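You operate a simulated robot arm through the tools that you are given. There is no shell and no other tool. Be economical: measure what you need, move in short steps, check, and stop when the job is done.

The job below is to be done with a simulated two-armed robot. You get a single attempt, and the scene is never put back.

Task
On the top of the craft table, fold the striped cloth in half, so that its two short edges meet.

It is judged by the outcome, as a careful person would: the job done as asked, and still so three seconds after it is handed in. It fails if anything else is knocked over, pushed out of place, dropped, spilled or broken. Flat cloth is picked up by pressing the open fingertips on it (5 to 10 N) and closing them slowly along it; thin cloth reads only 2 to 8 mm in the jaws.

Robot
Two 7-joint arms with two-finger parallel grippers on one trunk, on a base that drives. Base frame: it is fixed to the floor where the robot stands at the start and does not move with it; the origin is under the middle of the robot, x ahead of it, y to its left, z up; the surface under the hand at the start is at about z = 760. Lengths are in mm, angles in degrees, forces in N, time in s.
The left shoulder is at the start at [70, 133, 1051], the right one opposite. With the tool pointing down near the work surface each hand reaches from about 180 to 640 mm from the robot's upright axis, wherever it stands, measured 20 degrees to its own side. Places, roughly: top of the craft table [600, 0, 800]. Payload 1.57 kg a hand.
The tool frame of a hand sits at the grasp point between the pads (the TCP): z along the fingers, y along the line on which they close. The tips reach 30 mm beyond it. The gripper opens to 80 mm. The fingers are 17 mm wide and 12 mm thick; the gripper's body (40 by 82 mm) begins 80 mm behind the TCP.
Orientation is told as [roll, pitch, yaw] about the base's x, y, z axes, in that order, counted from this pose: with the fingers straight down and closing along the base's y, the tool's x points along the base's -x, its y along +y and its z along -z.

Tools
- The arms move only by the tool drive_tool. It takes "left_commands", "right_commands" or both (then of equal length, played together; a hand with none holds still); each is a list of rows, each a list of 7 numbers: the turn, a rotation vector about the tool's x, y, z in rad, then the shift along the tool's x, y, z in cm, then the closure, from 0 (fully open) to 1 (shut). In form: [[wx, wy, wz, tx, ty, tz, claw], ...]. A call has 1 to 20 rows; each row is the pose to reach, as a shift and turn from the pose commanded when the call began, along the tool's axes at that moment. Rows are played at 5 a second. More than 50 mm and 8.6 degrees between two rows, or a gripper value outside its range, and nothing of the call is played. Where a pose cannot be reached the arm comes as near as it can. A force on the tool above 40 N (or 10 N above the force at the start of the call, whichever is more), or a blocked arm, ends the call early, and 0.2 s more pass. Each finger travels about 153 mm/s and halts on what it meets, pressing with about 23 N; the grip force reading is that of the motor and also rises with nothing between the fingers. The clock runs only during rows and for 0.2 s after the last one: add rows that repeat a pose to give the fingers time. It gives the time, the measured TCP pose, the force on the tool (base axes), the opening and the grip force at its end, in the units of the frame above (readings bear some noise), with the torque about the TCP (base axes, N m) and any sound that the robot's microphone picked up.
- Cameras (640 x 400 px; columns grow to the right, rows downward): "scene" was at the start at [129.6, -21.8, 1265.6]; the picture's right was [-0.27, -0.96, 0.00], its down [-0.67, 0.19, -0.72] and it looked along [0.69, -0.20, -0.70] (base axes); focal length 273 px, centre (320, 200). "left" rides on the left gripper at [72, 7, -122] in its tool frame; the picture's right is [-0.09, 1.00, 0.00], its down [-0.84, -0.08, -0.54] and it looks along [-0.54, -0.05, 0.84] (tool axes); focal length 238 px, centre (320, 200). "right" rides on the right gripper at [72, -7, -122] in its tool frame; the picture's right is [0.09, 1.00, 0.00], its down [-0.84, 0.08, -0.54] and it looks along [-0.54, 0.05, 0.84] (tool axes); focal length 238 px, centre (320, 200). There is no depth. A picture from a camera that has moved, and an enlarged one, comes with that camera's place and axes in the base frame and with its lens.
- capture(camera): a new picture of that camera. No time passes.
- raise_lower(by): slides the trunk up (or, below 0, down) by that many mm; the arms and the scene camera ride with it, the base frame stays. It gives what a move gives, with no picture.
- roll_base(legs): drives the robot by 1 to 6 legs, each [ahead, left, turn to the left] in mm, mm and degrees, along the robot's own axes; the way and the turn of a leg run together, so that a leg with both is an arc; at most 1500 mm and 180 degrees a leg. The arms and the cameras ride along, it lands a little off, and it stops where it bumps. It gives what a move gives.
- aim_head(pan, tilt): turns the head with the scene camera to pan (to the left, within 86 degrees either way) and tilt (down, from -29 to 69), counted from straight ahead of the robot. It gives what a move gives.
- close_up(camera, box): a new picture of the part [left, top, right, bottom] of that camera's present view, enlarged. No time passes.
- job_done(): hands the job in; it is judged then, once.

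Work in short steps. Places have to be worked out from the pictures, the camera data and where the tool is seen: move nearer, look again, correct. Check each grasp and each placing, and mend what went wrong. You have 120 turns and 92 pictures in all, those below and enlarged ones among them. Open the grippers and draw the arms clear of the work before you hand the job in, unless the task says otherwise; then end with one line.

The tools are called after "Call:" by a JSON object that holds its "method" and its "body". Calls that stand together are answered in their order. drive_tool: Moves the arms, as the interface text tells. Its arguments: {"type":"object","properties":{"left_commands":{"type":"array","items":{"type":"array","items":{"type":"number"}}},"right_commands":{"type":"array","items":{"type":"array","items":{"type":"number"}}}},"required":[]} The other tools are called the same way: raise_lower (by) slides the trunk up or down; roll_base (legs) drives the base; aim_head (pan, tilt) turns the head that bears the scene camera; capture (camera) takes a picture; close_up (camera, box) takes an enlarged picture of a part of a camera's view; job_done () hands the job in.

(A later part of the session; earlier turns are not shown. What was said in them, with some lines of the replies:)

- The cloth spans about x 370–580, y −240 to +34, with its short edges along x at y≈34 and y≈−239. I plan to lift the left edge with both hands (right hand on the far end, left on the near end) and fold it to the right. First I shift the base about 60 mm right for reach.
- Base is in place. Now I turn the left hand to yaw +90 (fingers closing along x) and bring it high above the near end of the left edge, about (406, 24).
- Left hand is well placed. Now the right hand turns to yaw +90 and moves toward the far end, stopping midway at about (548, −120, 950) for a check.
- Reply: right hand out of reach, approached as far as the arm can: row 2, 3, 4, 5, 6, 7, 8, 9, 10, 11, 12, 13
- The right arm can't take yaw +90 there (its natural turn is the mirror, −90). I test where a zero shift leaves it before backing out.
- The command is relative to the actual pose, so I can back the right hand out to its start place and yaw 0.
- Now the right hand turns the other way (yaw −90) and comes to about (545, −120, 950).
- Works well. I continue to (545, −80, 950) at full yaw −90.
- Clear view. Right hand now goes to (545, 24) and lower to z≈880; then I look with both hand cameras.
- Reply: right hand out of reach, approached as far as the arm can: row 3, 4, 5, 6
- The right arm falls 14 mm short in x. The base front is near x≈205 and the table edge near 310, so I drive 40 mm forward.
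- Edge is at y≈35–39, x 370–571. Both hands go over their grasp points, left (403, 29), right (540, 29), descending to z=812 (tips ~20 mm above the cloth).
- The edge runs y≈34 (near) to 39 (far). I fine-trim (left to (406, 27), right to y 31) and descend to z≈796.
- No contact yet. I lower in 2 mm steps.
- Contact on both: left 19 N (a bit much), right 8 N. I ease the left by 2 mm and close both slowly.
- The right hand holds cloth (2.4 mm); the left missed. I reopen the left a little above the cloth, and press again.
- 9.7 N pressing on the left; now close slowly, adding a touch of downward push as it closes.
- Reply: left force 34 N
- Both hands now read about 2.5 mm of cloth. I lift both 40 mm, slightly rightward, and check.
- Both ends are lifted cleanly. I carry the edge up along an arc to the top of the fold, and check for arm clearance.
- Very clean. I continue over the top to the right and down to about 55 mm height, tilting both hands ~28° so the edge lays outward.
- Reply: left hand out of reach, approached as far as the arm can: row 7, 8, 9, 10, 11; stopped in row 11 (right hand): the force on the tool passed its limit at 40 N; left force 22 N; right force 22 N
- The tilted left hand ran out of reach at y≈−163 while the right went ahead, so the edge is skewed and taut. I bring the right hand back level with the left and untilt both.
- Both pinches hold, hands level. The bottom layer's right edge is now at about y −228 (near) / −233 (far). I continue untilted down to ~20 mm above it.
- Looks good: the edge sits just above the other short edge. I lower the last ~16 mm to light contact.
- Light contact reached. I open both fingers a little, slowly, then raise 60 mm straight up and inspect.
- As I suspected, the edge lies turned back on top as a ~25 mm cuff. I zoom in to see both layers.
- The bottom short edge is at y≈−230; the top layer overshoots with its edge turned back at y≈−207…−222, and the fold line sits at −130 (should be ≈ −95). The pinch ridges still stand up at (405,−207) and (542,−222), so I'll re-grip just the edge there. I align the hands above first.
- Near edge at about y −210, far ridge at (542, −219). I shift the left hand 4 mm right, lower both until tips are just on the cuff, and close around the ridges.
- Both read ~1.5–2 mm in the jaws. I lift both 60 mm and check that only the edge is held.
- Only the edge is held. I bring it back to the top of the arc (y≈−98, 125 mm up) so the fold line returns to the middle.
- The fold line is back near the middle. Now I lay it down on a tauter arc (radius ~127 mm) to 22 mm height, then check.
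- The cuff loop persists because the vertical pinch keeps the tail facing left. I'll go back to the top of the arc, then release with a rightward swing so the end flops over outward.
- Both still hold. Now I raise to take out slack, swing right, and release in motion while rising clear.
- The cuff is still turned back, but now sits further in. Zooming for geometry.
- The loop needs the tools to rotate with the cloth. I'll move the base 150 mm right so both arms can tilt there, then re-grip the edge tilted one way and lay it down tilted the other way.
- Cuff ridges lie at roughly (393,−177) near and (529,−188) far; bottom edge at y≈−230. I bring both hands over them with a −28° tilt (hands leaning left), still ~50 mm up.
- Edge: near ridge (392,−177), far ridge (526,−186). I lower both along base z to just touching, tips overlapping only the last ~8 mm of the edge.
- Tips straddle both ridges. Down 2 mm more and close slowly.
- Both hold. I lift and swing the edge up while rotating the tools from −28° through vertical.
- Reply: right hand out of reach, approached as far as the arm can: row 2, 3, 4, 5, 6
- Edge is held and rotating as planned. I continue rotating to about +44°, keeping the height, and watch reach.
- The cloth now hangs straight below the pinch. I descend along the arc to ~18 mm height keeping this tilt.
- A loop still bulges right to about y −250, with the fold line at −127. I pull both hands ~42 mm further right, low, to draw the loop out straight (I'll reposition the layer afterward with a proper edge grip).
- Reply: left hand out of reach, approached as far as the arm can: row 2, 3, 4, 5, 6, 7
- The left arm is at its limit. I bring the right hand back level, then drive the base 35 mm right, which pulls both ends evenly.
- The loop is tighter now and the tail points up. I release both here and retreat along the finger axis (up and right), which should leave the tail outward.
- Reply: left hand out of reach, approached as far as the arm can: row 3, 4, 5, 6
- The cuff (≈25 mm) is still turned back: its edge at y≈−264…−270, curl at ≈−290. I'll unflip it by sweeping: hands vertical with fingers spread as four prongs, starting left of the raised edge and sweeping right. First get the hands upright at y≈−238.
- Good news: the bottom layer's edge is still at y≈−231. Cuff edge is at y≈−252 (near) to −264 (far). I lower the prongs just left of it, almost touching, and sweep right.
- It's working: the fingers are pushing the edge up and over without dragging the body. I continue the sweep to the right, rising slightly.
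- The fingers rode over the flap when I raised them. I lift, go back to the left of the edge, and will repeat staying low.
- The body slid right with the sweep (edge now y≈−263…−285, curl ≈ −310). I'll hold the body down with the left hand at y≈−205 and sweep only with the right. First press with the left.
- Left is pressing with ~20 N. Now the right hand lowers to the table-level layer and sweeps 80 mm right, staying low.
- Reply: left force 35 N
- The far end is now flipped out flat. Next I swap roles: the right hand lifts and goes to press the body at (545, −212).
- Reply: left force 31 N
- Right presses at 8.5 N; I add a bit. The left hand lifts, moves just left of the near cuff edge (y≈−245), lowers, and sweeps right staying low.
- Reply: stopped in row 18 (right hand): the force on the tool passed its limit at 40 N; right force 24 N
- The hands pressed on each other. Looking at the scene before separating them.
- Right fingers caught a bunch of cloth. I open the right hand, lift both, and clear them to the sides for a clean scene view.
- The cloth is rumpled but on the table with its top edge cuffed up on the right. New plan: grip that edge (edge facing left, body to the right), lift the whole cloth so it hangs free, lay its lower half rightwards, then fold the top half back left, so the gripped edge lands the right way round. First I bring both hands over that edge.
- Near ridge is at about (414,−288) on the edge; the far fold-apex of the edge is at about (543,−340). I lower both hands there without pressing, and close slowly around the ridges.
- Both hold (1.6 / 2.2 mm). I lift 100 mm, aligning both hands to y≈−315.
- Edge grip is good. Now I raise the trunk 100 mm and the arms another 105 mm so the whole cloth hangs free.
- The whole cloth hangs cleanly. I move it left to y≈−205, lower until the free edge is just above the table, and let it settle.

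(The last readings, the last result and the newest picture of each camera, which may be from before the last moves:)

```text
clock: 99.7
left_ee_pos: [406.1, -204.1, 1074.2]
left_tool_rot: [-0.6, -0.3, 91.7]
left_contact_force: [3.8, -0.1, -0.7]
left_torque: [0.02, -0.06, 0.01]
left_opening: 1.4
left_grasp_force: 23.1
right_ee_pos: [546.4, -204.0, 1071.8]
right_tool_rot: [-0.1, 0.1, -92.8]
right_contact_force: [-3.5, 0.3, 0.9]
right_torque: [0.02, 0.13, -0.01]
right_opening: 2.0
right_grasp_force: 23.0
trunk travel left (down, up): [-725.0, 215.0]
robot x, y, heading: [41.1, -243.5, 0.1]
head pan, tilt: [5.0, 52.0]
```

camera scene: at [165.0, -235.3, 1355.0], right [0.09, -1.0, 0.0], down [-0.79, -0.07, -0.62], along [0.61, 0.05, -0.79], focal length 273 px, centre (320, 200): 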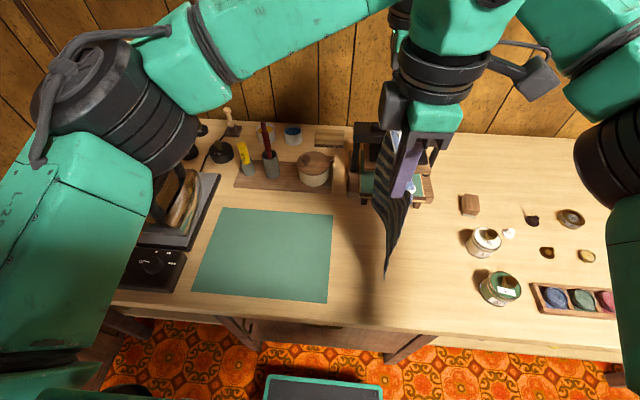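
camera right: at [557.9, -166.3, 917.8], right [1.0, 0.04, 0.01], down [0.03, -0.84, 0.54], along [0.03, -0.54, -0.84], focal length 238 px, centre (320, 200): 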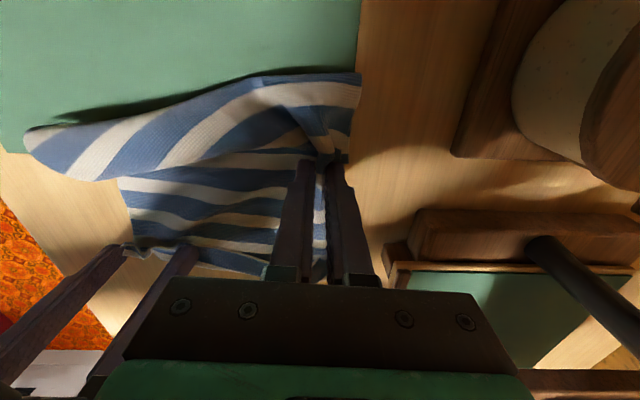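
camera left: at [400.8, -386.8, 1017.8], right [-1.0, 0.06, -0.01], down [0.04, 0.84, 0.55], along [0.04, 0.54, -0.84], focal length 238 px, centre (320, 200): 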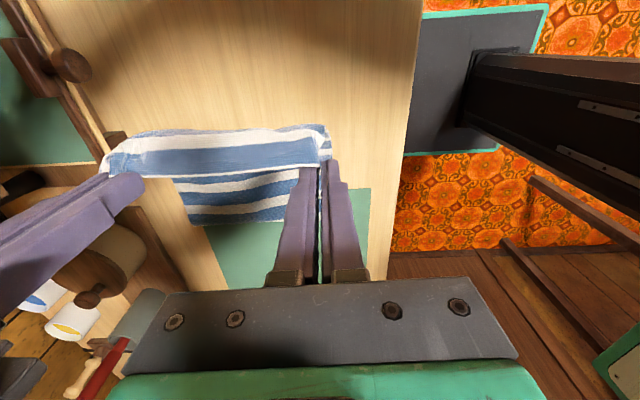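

Settled just above the table. Now the diagonal descent: hands go right and down together so the lower half is laid out rightwards from the free edge.

Call:
{"method": "drive_tool", "body": {"left_commands": [[0, 0, 0, 0.3, 0, 1, 1], [0, 0, 0, 1, 0.02, 2, 1], [0, 0, 0, 2, 0.04, 3, 1], [0, 0, 0, 3, 0.06, 4, 1], [0, 0, 0, 4, 0.08, 5, 1], [0, 0, 0, 5, 0.1, 6, 1], [0, 0, 0, 6, 0.12, 7, 1], [0, 0, 0, 7, 0.15, 8, 1], [0, 0, 0, 8, 0.18, 9, 1], [0, 0, 0, 9, 0.2, 10, 1], [0, 0, 0, 10, 0.22, 11, 1], [0, 0, 0, 11, 0.24, 12, 1], [0, 0, 0, 12, 0.26, 13, 1], [0, 0, 0, 12.8, 0.28, 13.8, 1], [0, 0, 0, 13.5, 0.3, 14.3, 1], [0, 0, 0, 13.5, 0.3, 14.3, 1], [0, 0, 0, 13.5, 0.3, 14.3, 1]], "right_commands": [[0, 0, 0, -0.3, 0, 1, 1], [0, 0, 0, -1, 0.04, 2, 1], [0, 0, 0, -2, 0.09, 3, 1], [0, 0, 0, -3, 0.14, 4, 1], [0, 0, 0, -4, 0.18, 5, 1], [0, 0, 0, -5, 0.23, 6, 1], [0, 0, 0, -6, 0.28, 7, 1], [0, 0, 0, -7, 0.33, 8, 1], [0, 0, 0, -8, 0.37, 9, 1], [0, 0, 0, -9, 0.42, 10, 1], [0, 0, 0, -10, 0.46, 11, 1], [0, 0, 0, -11, 0.51, 12, 1], [0, 0, 0, -12, 0.56, 13, 1], [0, 0, 0, -12.8, 0.6, 13.8, 1], [0, 0, 0, -13.5, 0.63, 14.3, 1], [0, 0, 0, -13.5, 0.63, 14.3, 1], [0, 0, 0, -13.5, 0.63, 14.3, 1]]}}

Call:
{"method": "capture", "body": {"camera": "right"}}

```text
clock: 103.3
left_ee_pos: [409.3, -340.9, 930.2]
left_tool_rot: [-0.6, -0.3, 91.8]
left_contact_force: [0.7, 0.4, -0.2]
left_torque: [0.03, 0.01, 0.03]
left_opening: 1.8
left_grasp_force: 22.8
right_ee_pos: [543.9, -340.0, 931.2]
right_tool_rot: [-0.1, 0.1, -92.9]
right_contact_force: [-1.1, 0.2, -0.4]
right_torque: [0.02, 0.01, -0.02]
right_opening: 2.2
right_grasp_force: 23.0
trunk travel left (down, up): [-725.0, 215.0]
robot x, y, heading: [37.1, -238.3, 0.1]
head pan, tilt: [5.0, 52.0]
```

```text
7 pictures are left
camera right: at [542.2, -267.5, 1052.6], right [1.0, 0.04, 0.0], down [0.04, -0.84, 0.54], along [0.02, -0.54, -0.84], focal length 238 px, centre (320, 200)
```

right: 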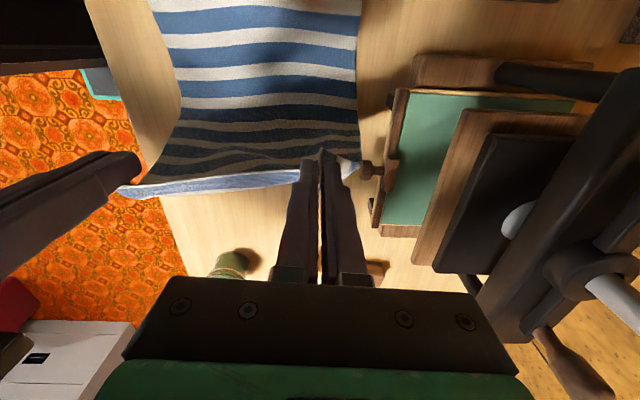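

The lower half lies nicely, with the top half rising to the hands. I need the free edge's position; looking with the left camera.

Call:
{"method": "capture", "body": {"camera": "left"}}

```text
6 pictures are left
camera left: at [403.1, -411.9, 1051.5], right [-1.0, 0.06, -0.01], down [0.05, 0.84, 0.55], along [0.04, 0.55, -0.84], focal length 238 px, centre (320, 200)
```

left: 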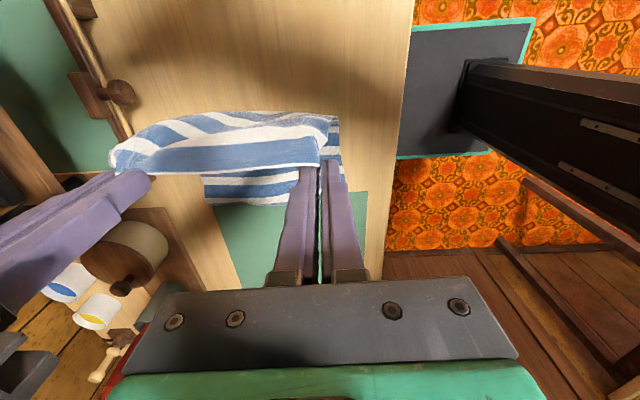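

The free edge lies at y≈−217 (near) to −224 (far), so the hands are right above the correct fold line. I now fold the top half back left along an arc, landing the gripped edge at y≈−220.

Call:
{"method": "drive_tool", "body": {"left_commands": [[0, 0, 0, -1, -0.03, 0.2, 1], [0, 0, 0, -2, -0.06, 0.5, 1], [0, 0, 0, -3, -0.1, 1.1, 1], [0, 0, 0, -4, -0.13, 1.8, 1], [0, 0, 0, -4.9, -0.15, 2.5, 1], [0, 0, 0, -5.8, -0.18, 3.3, 1], [0, 0, 0, -6.6, -0.2, 4.2, 1], [0, 0, 0, -7.4, -0.22, 5.1, 1], [0, 0, 0, -8.1, -0.25, 6, 1], [0, 0, 0, -8.8, -0.27, 6.9, 1], [0, 0, 0, -9.4, -0.29, 7.9, 1], [0, 0, 0, -9.9, -0.3, 8.8, 1], [0, 0, 0, -10.4, -0.32, 9.8, 1], [0, 0, 0, -10.8, -0.33, 10.7, 1], [0, 0, 0, -11.2, -0.34, 11.5, 1], [0, 0, 0, -11.4, -0.35, 12.1, 1], [0, 0, 0, -11.7, -0.36, 12.6, 1], [0, 0, 0, -11.7, -0.36, 12.6, 1]], "right_commands": [[0, 0, 0, 1, -0.04, 0.2, 1], [0, 0, 0, 2, -0.1, 0.5, 1], [0, 0, 0, 3, -0.14, 1.1, 1], [0, 0, 0, 3.9, -0.19, 1.8, 1], [0, 0, 0, 4.8, -0.23, 2.5, 1], [0, 0, 0, 5.6, -0.27, 3.3, 1], [0, 0, 0, 6.4, -0.31, 4.2, 1], [0, 0, 0, 7.2, -0.34, 5.1, 1], [0, 0, 0, 7.9, -0.37, 6, 1], [0, 0, 0, 8.5, -0.4, 6.9, 1], [0, 0, 0, 9, -0.43, 7.9, 1], [0, 0, 0, 9.5, -0.45, 8.8, 1], [0, 0, 0, 9.9, -0.47, 9.8, 1], [0, 0, 0, 10.3, -0.49, 10.7, 1], [0, 0, 0, 10.6, -0.5, 11.5, 1], [0, 0, 0, 10.9, -0.52, 12.1, 1], [0, 0, 0, 11.1, -0.53, 12.6, 1], [0, 0, 0, 11.1, -0.53, 12.6, 1]]}}

Call:
{"method": "capture", "body": {"camera": "right"}}

```text
clock: 107.1
left_ee_pos: [408.3, -221.6, 804.6]
left_tool_rot: [-0.5, -0.4, 91.8]
left_contact_force: [0.3, 0.2, 0.1]
left_torque: [-0.03, 0.01, 0.01]
left_opening: 1.9
left_grasp_force: 22.6
right_ee_pos: [546.0, -229.2, 803.6]
right_tool_rot: [-0.1, 0.1, -92.7]
right_contact_force: [-1.1, 0.1, -0.3]
right_torque: [-0.02, -0.02, 0.0]
right_opening: 2.1
right_grasp_force: 23.3
trunk travel left (down, up): [-725.0, 215.0]
robot x, y, heading: [42.9, -245.3, 0.1]
head pan, tilt: [5.0, 52.0]
```

```text
5 pictures are left
camera right: at [542.9, -156.0, 926.7], right [1.0, 0.04, 0.0], down [0.04, -0.84, 0.54], along [0.02, -0.54, -0.84], focal length 238 px, centre (320, 200)
```

right: 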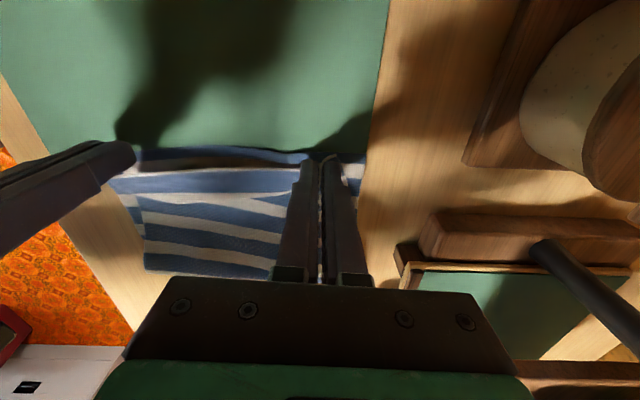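

Excellent: the edge lands right way round, just ~5 mm short of the bottom edge. I shift 4 mm left, lower the last few mm, open gently, and lift straight up.

Call:
{"method": "drive_tool", "body": {"left_commands": [[0, 0, 0, -0.4, 0, 0.1, 1], [0, 0, 0, -0.5, 0, 0.4, 1], [0, 0, 0, -0.5, 0, 0.4, 0.95], [0, 0, 0, -0.5, 0, 0.4, 0.9], [0, 0, 0, -0.5, 0, 0.4, 0.85], [0, 0, 0, -0.5, 0, 0.4, 0.8], [0, 0, 0, -0.5, 0, 0.4, 0.75], [0, 0, 0, -0.5, 0, -0.3, 0.75], [0, 0, 0, -0.5, 0, -1.5, 0.75], [0, 0, 0, -0.5, 0, -4, 0.75], [0, 0, 0, -0.5, 0, -8, 0.75], [0, 0, 0, -0.5, 0, -12, 0.75]], "right_commands": [[0, 0, 0, 0.4, 0, 0.1, 1], [0, 0, 0, 0.5, 0, 0.4, 1], [0, 0, 0, 0.5, 0, 0.4, 0.95], [0, 0, 0, 0.5, 0, 0.4, 0.9], [0, 0, 0, 0.5, 0, 0.4, 0.85], [0, 0, 0, 0.5, 0, 0.4, 0.8], [0, 0, 0, 0.5, 0, 0.4, 0.75], [0, 0, 0, 0.5, 0, -0.3, 0.75], [0, 0, 0, 0.5, 0, -1.5, 0.75], [0, 0, 0, 0.5, 0, -4, 0.75], [0, 0, 0, 0.5, 0, -8, 0.75], [0, 0, 0, 0.5, 0, -12, 0.75]]}}

Call:
{"method": "capture", "body": {"camera": "right"}}

```text
clock: 109.7
left_ee_pos: [407.8, -216.5, 926.8]
left_tool_rot: [-0.6, -0.4, 91.8]
left_contact_force: [0.4, 0.2, 0.9]
left_torque: [-0.01, 0.0, -0.01]
left_opening: 19.9
left_grasp_force: 0.0
right_ee_pos: [545.7, -222.6, 924.6]
right_tool_rot: [0.0, 0.1, -92.8]
right_contact_force: [-0.5, -0.8, 1.1]
right_torque: [0.01, 0.01, 0.03]
right_opening: 20.2
right_grasp_force: 0.1
trunk travel left (down, up): [-725.0, 215.0]
robot x, y, heading: [40.6, -242.1, 0.0]
head pan, tilt: [5.0, 52.0]
```

```text
4 pictures are left
camera right: at [542.0, -150.6, 1047.1], right [1.0, 0.04, 0.0], down [0.04, -0.84, 0.54], along [0.02, -0.54, -0.84], focal length 238 px, centre (320, 200)
```

right: 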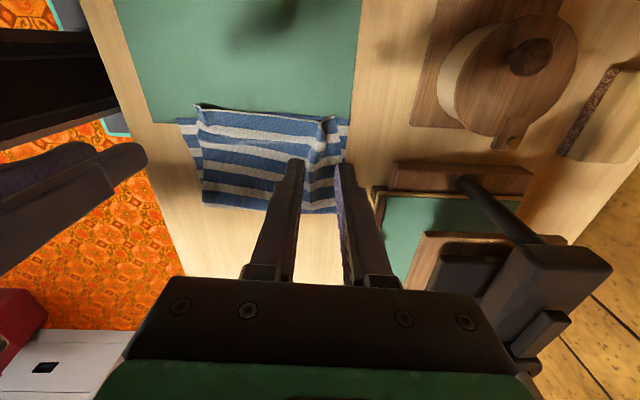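

Folded. One zoom to check edge alignment and the ridges.

Call:
{"method": "close_up", "body": {"camera": "right", "box": [150, 80, 390, 230]}}

```text
2.67 times, centred on (270, 155) of right
camera zoom: at [542.0, -150.6, 1047.1], right [1.0, 0.04, 0.0], down [0.04, -0.84, 0.54], along [0.02, -0.54, -0.84], focal length 636 px, centre (453, 320)
```

zoom: 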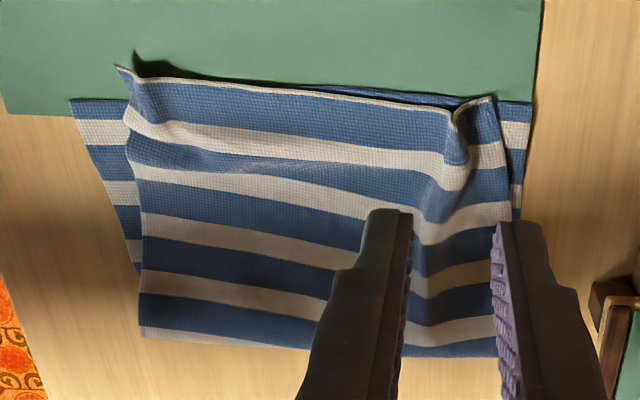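

Nicely folded; remaining flaws: pinch ridges narrow the top edge by ~20 mm at each end, and the near corner overshoots ~15 mm left. I'll smooth by pressing closed fingertips on each ridge and spreading them. First lower closed fingers onto the ridges.

Call:
{"method": "drive_tool", "body": {"left_commands": [[0, 0, 0, 0.5, 0, 2, 1], [0, 0, 0, 0.5, 0, 5, 1], [0, 0, 0, 0.5, 0, 8, 1], [0, 0, 0, 0.5, 0, 10.5, 1], [0, 0, 0, 0.5, 0, 12, 1], [0, 0, 0, 0.5, 0, 12.6, 1], [0, 0, 0, 0.5, 0, 12.9, 1], [0, 0, 0, 0.5, 0, 12.9, 1]], "right_commands": [[0, 0, 0, -0.6, 0, 2, 1], [0, 0, 0, -0.6, 0, 5, 1], [0, 0, 0, -0.6, 0, 8, 1], [0, 0, 0, -0.6, 0, 10.5, 1], [0, 0, 0, -0.6, 0, 11.9, 1], [0, 0, 0, -0.6, 0, 12.4, 1], [0, 0, 0, -0.6, 0, 12.7, 1], [0, 0, 0, -0.6, 0, 12.7, 1]]}}

```text
clock: 111.5
left_ee_pos: [407.2, -220.3, 797.5]
left_tool_rot: [-0.7, -0.2, 91.7]
left_contact_force: [-0.7, -0.9, -0.6]
left_torque: [0.05, 0.03, 0.03]
left_opening: 0.0
left_grasp_force: 21.5
right_ee_pos: [544.2, -229.1, 798.0]
right_tool_rot: [-0.1, 0.1, -92.8]
right_contact_force: [-1.7, -1.1, 10.5]
right_torque: [-0.06, 0.03, 0.01]
right_opening: 0.1
right_grasp_force: 20.7
trunk travel left (down, up): [-725.0, 215.0]
robot x, y, heading: [37.2, -244.6, 0.2]
head pan, tilt: [5.0, 52.0]
```

Right presses at 10 N; left needs ~2 mm more.

Call:
{"method": "drive_tool", "body": {"left_commands": [[0, 0, 0, 0, 0, 0.12, 1], [0, 0, 0, 0, 0, 0.22, 1]]}}

```text
clock: 112.1
left_ee_pos: [406.4, -220.6, 796.2]
left_tool_rot: [-0.7, -0.2, 91.9]
left_contact_force: [-1.4, 1.3, 4.2]
left_torque: [-0.02, 0.03, -0.02]
left_opening: 0.0
left_grasp_force: 21.1
right_ee_pos: [543.4, -229.5, 797.2]
right_tool_rot: [0.1, 0.1, -92.8]
right_contact_force: [-0.3, -0.8, 10.7]
right_torque: [-0.09, 0.01, -0.02]
right_opening: 0.0
right_grasp_force: 21.9
trunk travel left (down, up): [-725.0, 215.0]
robot x, y, heading: [41.2, -240.1, 0.2]
head pan, tilt: [5.0, 52.0]
```

Now spread both slowly to ~55 mm, nudging the near end 8 mm right, then lift and look.

Call:
{"method": "drive_tool", "body": {"left_commands": [[0, 0, 0, 0.1, 0, 0.04, 0.93], [0, 0, 0, 0.2, 0, 0.04, 0.86], [0, 0, 0, 0.3, 0, 0.04, 0.79], [0, 0, 0, 0.4, 0, 0.04, 0.72], [0, 0, 0, 0.5, 0, 0.04, 0.65], [0, 0, 0, 0.6, 0, 0.04, 0.58], [0, 0, 0, 0.7, 0, 0.04, 0.51], [0, 0, 0, 0.8, 0, 0.04, 0.44], [0, 0, 0, 0.8, 0, 0.04, 0.37], [0, 0, 0, 0.8, 0, 0.04, 0.3], [0, 0, 0, 0.8, 0, -0.5, 0.3], [0, 0, 0, 0.8, 0, -3, 0.3], [0, 0, 0, 0.8, 0, -7, 0.3], [0, 0, 0, 0.8, 0, -12, 0.3]], "right_commands": [[0, 0, 0, 0, 0, 0, 0.93], [0, 0, 0, 0, 0, 0, 0.86], [0, 0, 0, 0, 0, 0, 0.79], [0, 0, 0, 0, 0, 0, 0.72], [0, 0, 0, 0, 0, 0, 0.65], [0, 0, 0, 0, 0, 0, 0.58], [0, 0, 0, 0, 0, 0, 0.51], [0, 0, 0, 0, 0, 0, 0.44], [0, 0, 0, 0, 0, 0, 0.37], [0, 0, 0, 0, 0, 0, 0.3], [0, 0, 0, 0, 0, -0.5, 0.3], [0, 0, 0, 0, 0, -3, 0.3], [0, 0, 0, 0, 0, -7, 0.3], [0, 0, 0, 0, 0, -12, 0.3]]}}

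Call:
{"method": "close_up", "body": {"camera": "right", "box": [150, 80, 390, 230]}}

```text
clock: 115.1
left_ee_pos: [410.2, -229.5, 915.4]
left_tool_rot: [-0.7, -0.4, 91.7]
left_contact_force: [0.0, 0.5, -0.2]
left_torque: [0.01, -0.01, -0.03]
left_opening: 56.1
left_grasp_force: 0.0
right_ee_pos: [541.9, -228.6, 917.8]
right_tool_rot: [-0.1, 0.1, -92.8]
right_contact_force: [-0.2, -0.3, 0.5]
right_torque: [0.05, -0.01, -0.01]
right_opening: 55.9
right_grasp_force: 0.1
trunk travel left (down, up): [-725.0, 215.0]
robot x, y, heading: [38.0, -242.1, 0.2]
head pan, tilt: [5.0, 52.0]
```

```text
2.67 times, centred on (270, 155) of right
camera zoom: at [539.4, -155.9, 1040.2], right [1.0, 0.04, 0.0], down [0.04, -0.84, 0.54], along [0.02, -0.54, -0.84], focal length 636 px, centre (453, 320)
```

zoom: 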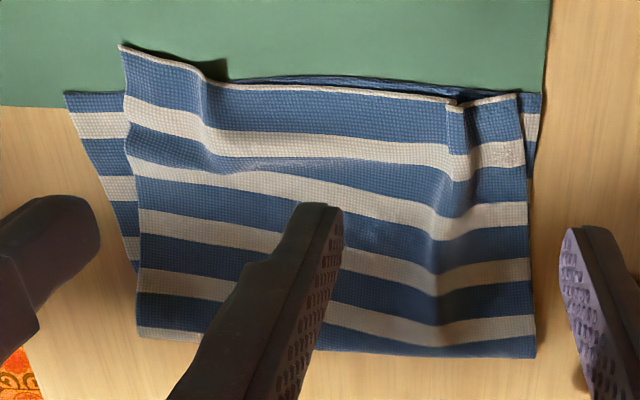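

Far end is much better; the near corner of the top layer still sits ~30 mm inward and ~15 mm too far left. I press closed fingertips near each corner and drag: near corner by (−28, −12), far corner by +10 in x.

Call:
{"method": "drive_tool", "body": {"left_commands": [[0, 0, 0, -0.6, -0.7, 2, 1], [0, 0, 0, -1.16, -1.44, 5, 1], [0, 0, 0, -1.16, -1.44, 9, 1], [0, 0, 0, -1.16, -1.44, 11.3, 1], [0, 0, 0, -1.16, -1.44, 12.0, 1], [0, 0, 0, -1.16, -1.44, 12.05, 1], [0, 0, 0, -0.98, -0.97, 12.05, 1], [0, 0, 0, -0.8, -0.5, 12.05, 1], [0, 0, 0, -0.6, 0, 12.05, 1], [0, 0, 0, -0.4, 0.47, 12.05, 1], [0, 0, 0, -0.2, 0.94, 12.05, 1], [0, 0, 0, -0.04, 1.4, 12.05, 1], [0, 0, 0, -0.04, 1.4, 12.05, 1]], "right_commands": [[0, 0, 0, -0.1, 0.6, 2, 1], [0, 0, 0, -0.24, 1.3, 5, 1], [0, 0, 0, -0.24, 1.3, 9, 1], [0, 0, 0, -0.24, 1.3, 11.3, 1], [0, 0, 0, -0.24, 1.3, 11.9, 1], [0, 0, 0, -0.24, 1.3, 12.0, 1], [0, 0, 0, -0.24, 1.5, 12.0, 1], [0, 0, 0, -0.24, 1.7, 12.0, 1], [0, 0, 0, -0.24, 1.9, 12.0, 1], [0, 0, 0, -0.24, 2.1, 12.0, 1], [0, 0, 0, -0.24, 2.3, 12.0, 1], [0, 0, 0, -0.24, 2.3, 12.0, 1], [0, 0, 0, -0.24, 2.3, 12.0, 1]]}}

```text
clock: 117.8
left_ee_pos: [396.8, -229.1, 795.1]
left_tool_rot: [-1.0, 0.0, 91.9]
left_contact_force: [0.3, 4.4, 12.4]
left_torque: [0.09, 0.05, -0.05]
left_opening: 0.1
left_grasp_force: 20.9
right_ee_pos: [568.4, -231.2, 797.2]
right_tool_rot: [-0.1, 0.0, -92.7]
right_contact_force: [-1.0, 0.1, -0.4]
right_torque: [0.0, 0.02, 0.0]
right_opening: 0.0
right_grasp_force: 21.6
trunk travel left (down, up): [-725.0, 215.0]
robot x, y, heading: [40.8, -239.1, 0.1]
head pan, tilt: [5.0, 52.0]
stopped in row 13 (left hand): the force on the tool passed its limit at 41 N (the readings are from after the stop); the commanded pose is now the measured one
```

Left dragged with firm contact; the right was barely touching. Lift both and check.

Call:
{"method": "drive_tool", "body": {"left_commands": [[0, 0, 0, 0, 0, -0.5, 1], [0, 0, 0, 0, 0, -3, 1], [0, 0, 0, 0, 0, -7, 1], [0, 0, 0, 0, 0, -12, 1]], "right_commands": [[0, 0, 0, 0, 0, -0.5, 1], [0, 0, 0, 0, 0, -3, 1], [0, 0, 0, 0, 0, -7, 1], [0, 0, 0, 0, 0, -12, 1]]}}

Call:
{"method": "close_up", "body": {"camera": "right", "box": [110, 70, 398, 250]}}

```text
clock: 118.8
left_ee_pos: [395.8, -227.9, 915.4]
left_tool_rot: [-0.8, -0.2, 91.9]
left_contact_force: [-0.1, 0.3, -0.2]
left_torque: [-0.01, -0.05, -0.01]
left_opening: 0.3
left_grasp_force: 20.9
right_ee_pos: [567.6, -231.7, 914.0]
right_tool_rot: [0.0, 0.1, -92.8]
right_contact_force: [0.3, 0.0, -0.5]
right_torque: [0.0, -0.03, 0.0]
right_opening: 0.0
right_grasp_force: 21.7
trunk travel left (down, up): [-725.0, 215.0]
robot x, y, heading: [41.5, -241.7, -0.0]
head pan, tilt: [5.0, 52.0]
```

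```text
2.22 times, centred on (254, 160) of right
camera zoom: at [565.1, -159.1, 1037.6], right [1.0, 0.04, 0.0], down [0.04, -0.84, 0.54], along [0.02, -0.54, -0.84], focal length 530 px, centre (467, 289)
```

zoom: 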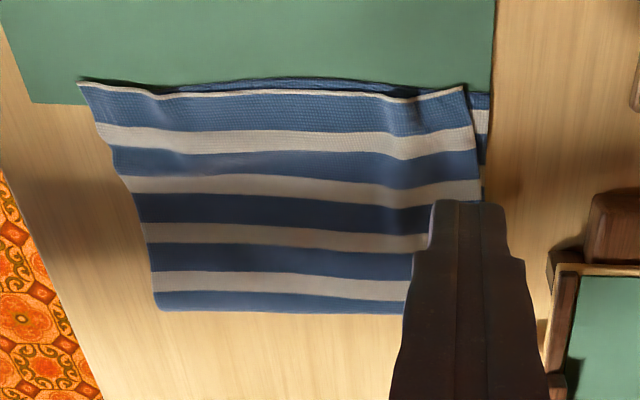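

Nearly perfect: both layers' short edges coincide within a few mm, and the sides line up (far corner ≈10 mm in). I open the grippers and draw the arms up and apart, then take a last look.

Call:
{"method": "drive_tool", "body": {"left_commands": [[0, 0, 0, 0, 0, -3, 0.5], [0, 0, 0, 0, 0, -6, 0], [0, 0, 0, -4, 0, -6, 0], [0, 0, 0, -8, 0, -6, 0], [0, 0, 0, -12, 0, -6, 0], [0, 0, 0, -16, 0, -6, 0], [0, 0, 0, -16, 0, -6, 0]], "right_commands": [[0, 0, 0, 0, 0, -3, 0.7], [0, 0, 0, 0, -2, -6, 0.3], [0, 0, 0, -3, -4, -6, 0], [0, 0, 0, -6, -4, -6, 0], [0, 0, 0, -9, -4, -6, 0], [0, 0, 0, -12, -4, -6, 0], [0, 0, 0, -12, -4, -6, 0]]}}

Call:
{"method": "capture", "body": {"camera": "scene"}}

```text
clock: 120.4
left_ee_pos: [390.0, -66.3, 973.0]
left_tool_rot: [-0.8, -0.1, 91.8]
left_contact_force: [1.0, -0.6, 0.5]
left_torque: [0.03, 0.01, -0.01]
left_opening: 80.1
left_grasp_force: 0.1
right_ee_pos: [521.3, -351.2, 975.7]
right_tool_rot: [-0.1, 0.1, -92.7]
right_contact_force: [0.6, -0.6, 0.2]
right_torque: [0.02, 0.0, 0.05]
right_opening: 79.7
right_grasp_force: 0.0
trunk travel left (down, up): [-725.0, 215.0]
robot x, y, heading: [36.5, -240.5, 0.2]
head pan, tilt: [5.0, 52.0]
```

```text
0 pictures are left
camera scene: at [165.8, -235.4, 1354.9], right [0.09, -1.0, 0.0], down [-0.79, -0.07, -0.62], along [0.61, 0.05, -0.79], focal length 273 px, centre (320, 200)
```

scene: 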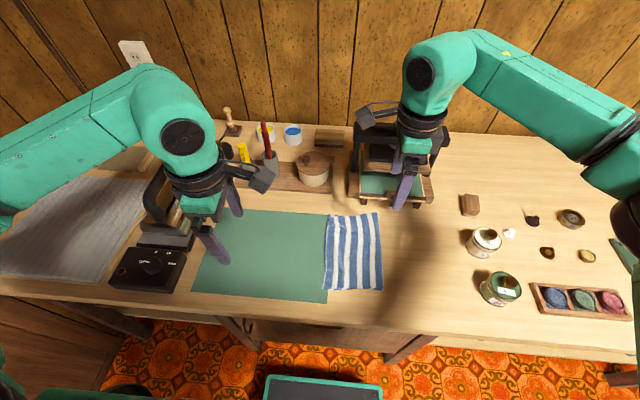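

The cloth lies neatly folded in half on the table, nothing else has moved, and the arms are clear with grippers open, so I hand in the job.

Call:
{"method": "job_done", "body": {}}

```text
The job is handed in.
```

The striped cloth is folded in half on the craft table with its short edges meeting within a few millimetres; the top layer's far corner sits about 10 mm in. It now lies to the right of where it started, partly off the green mat, and nothing else appears to have moved.
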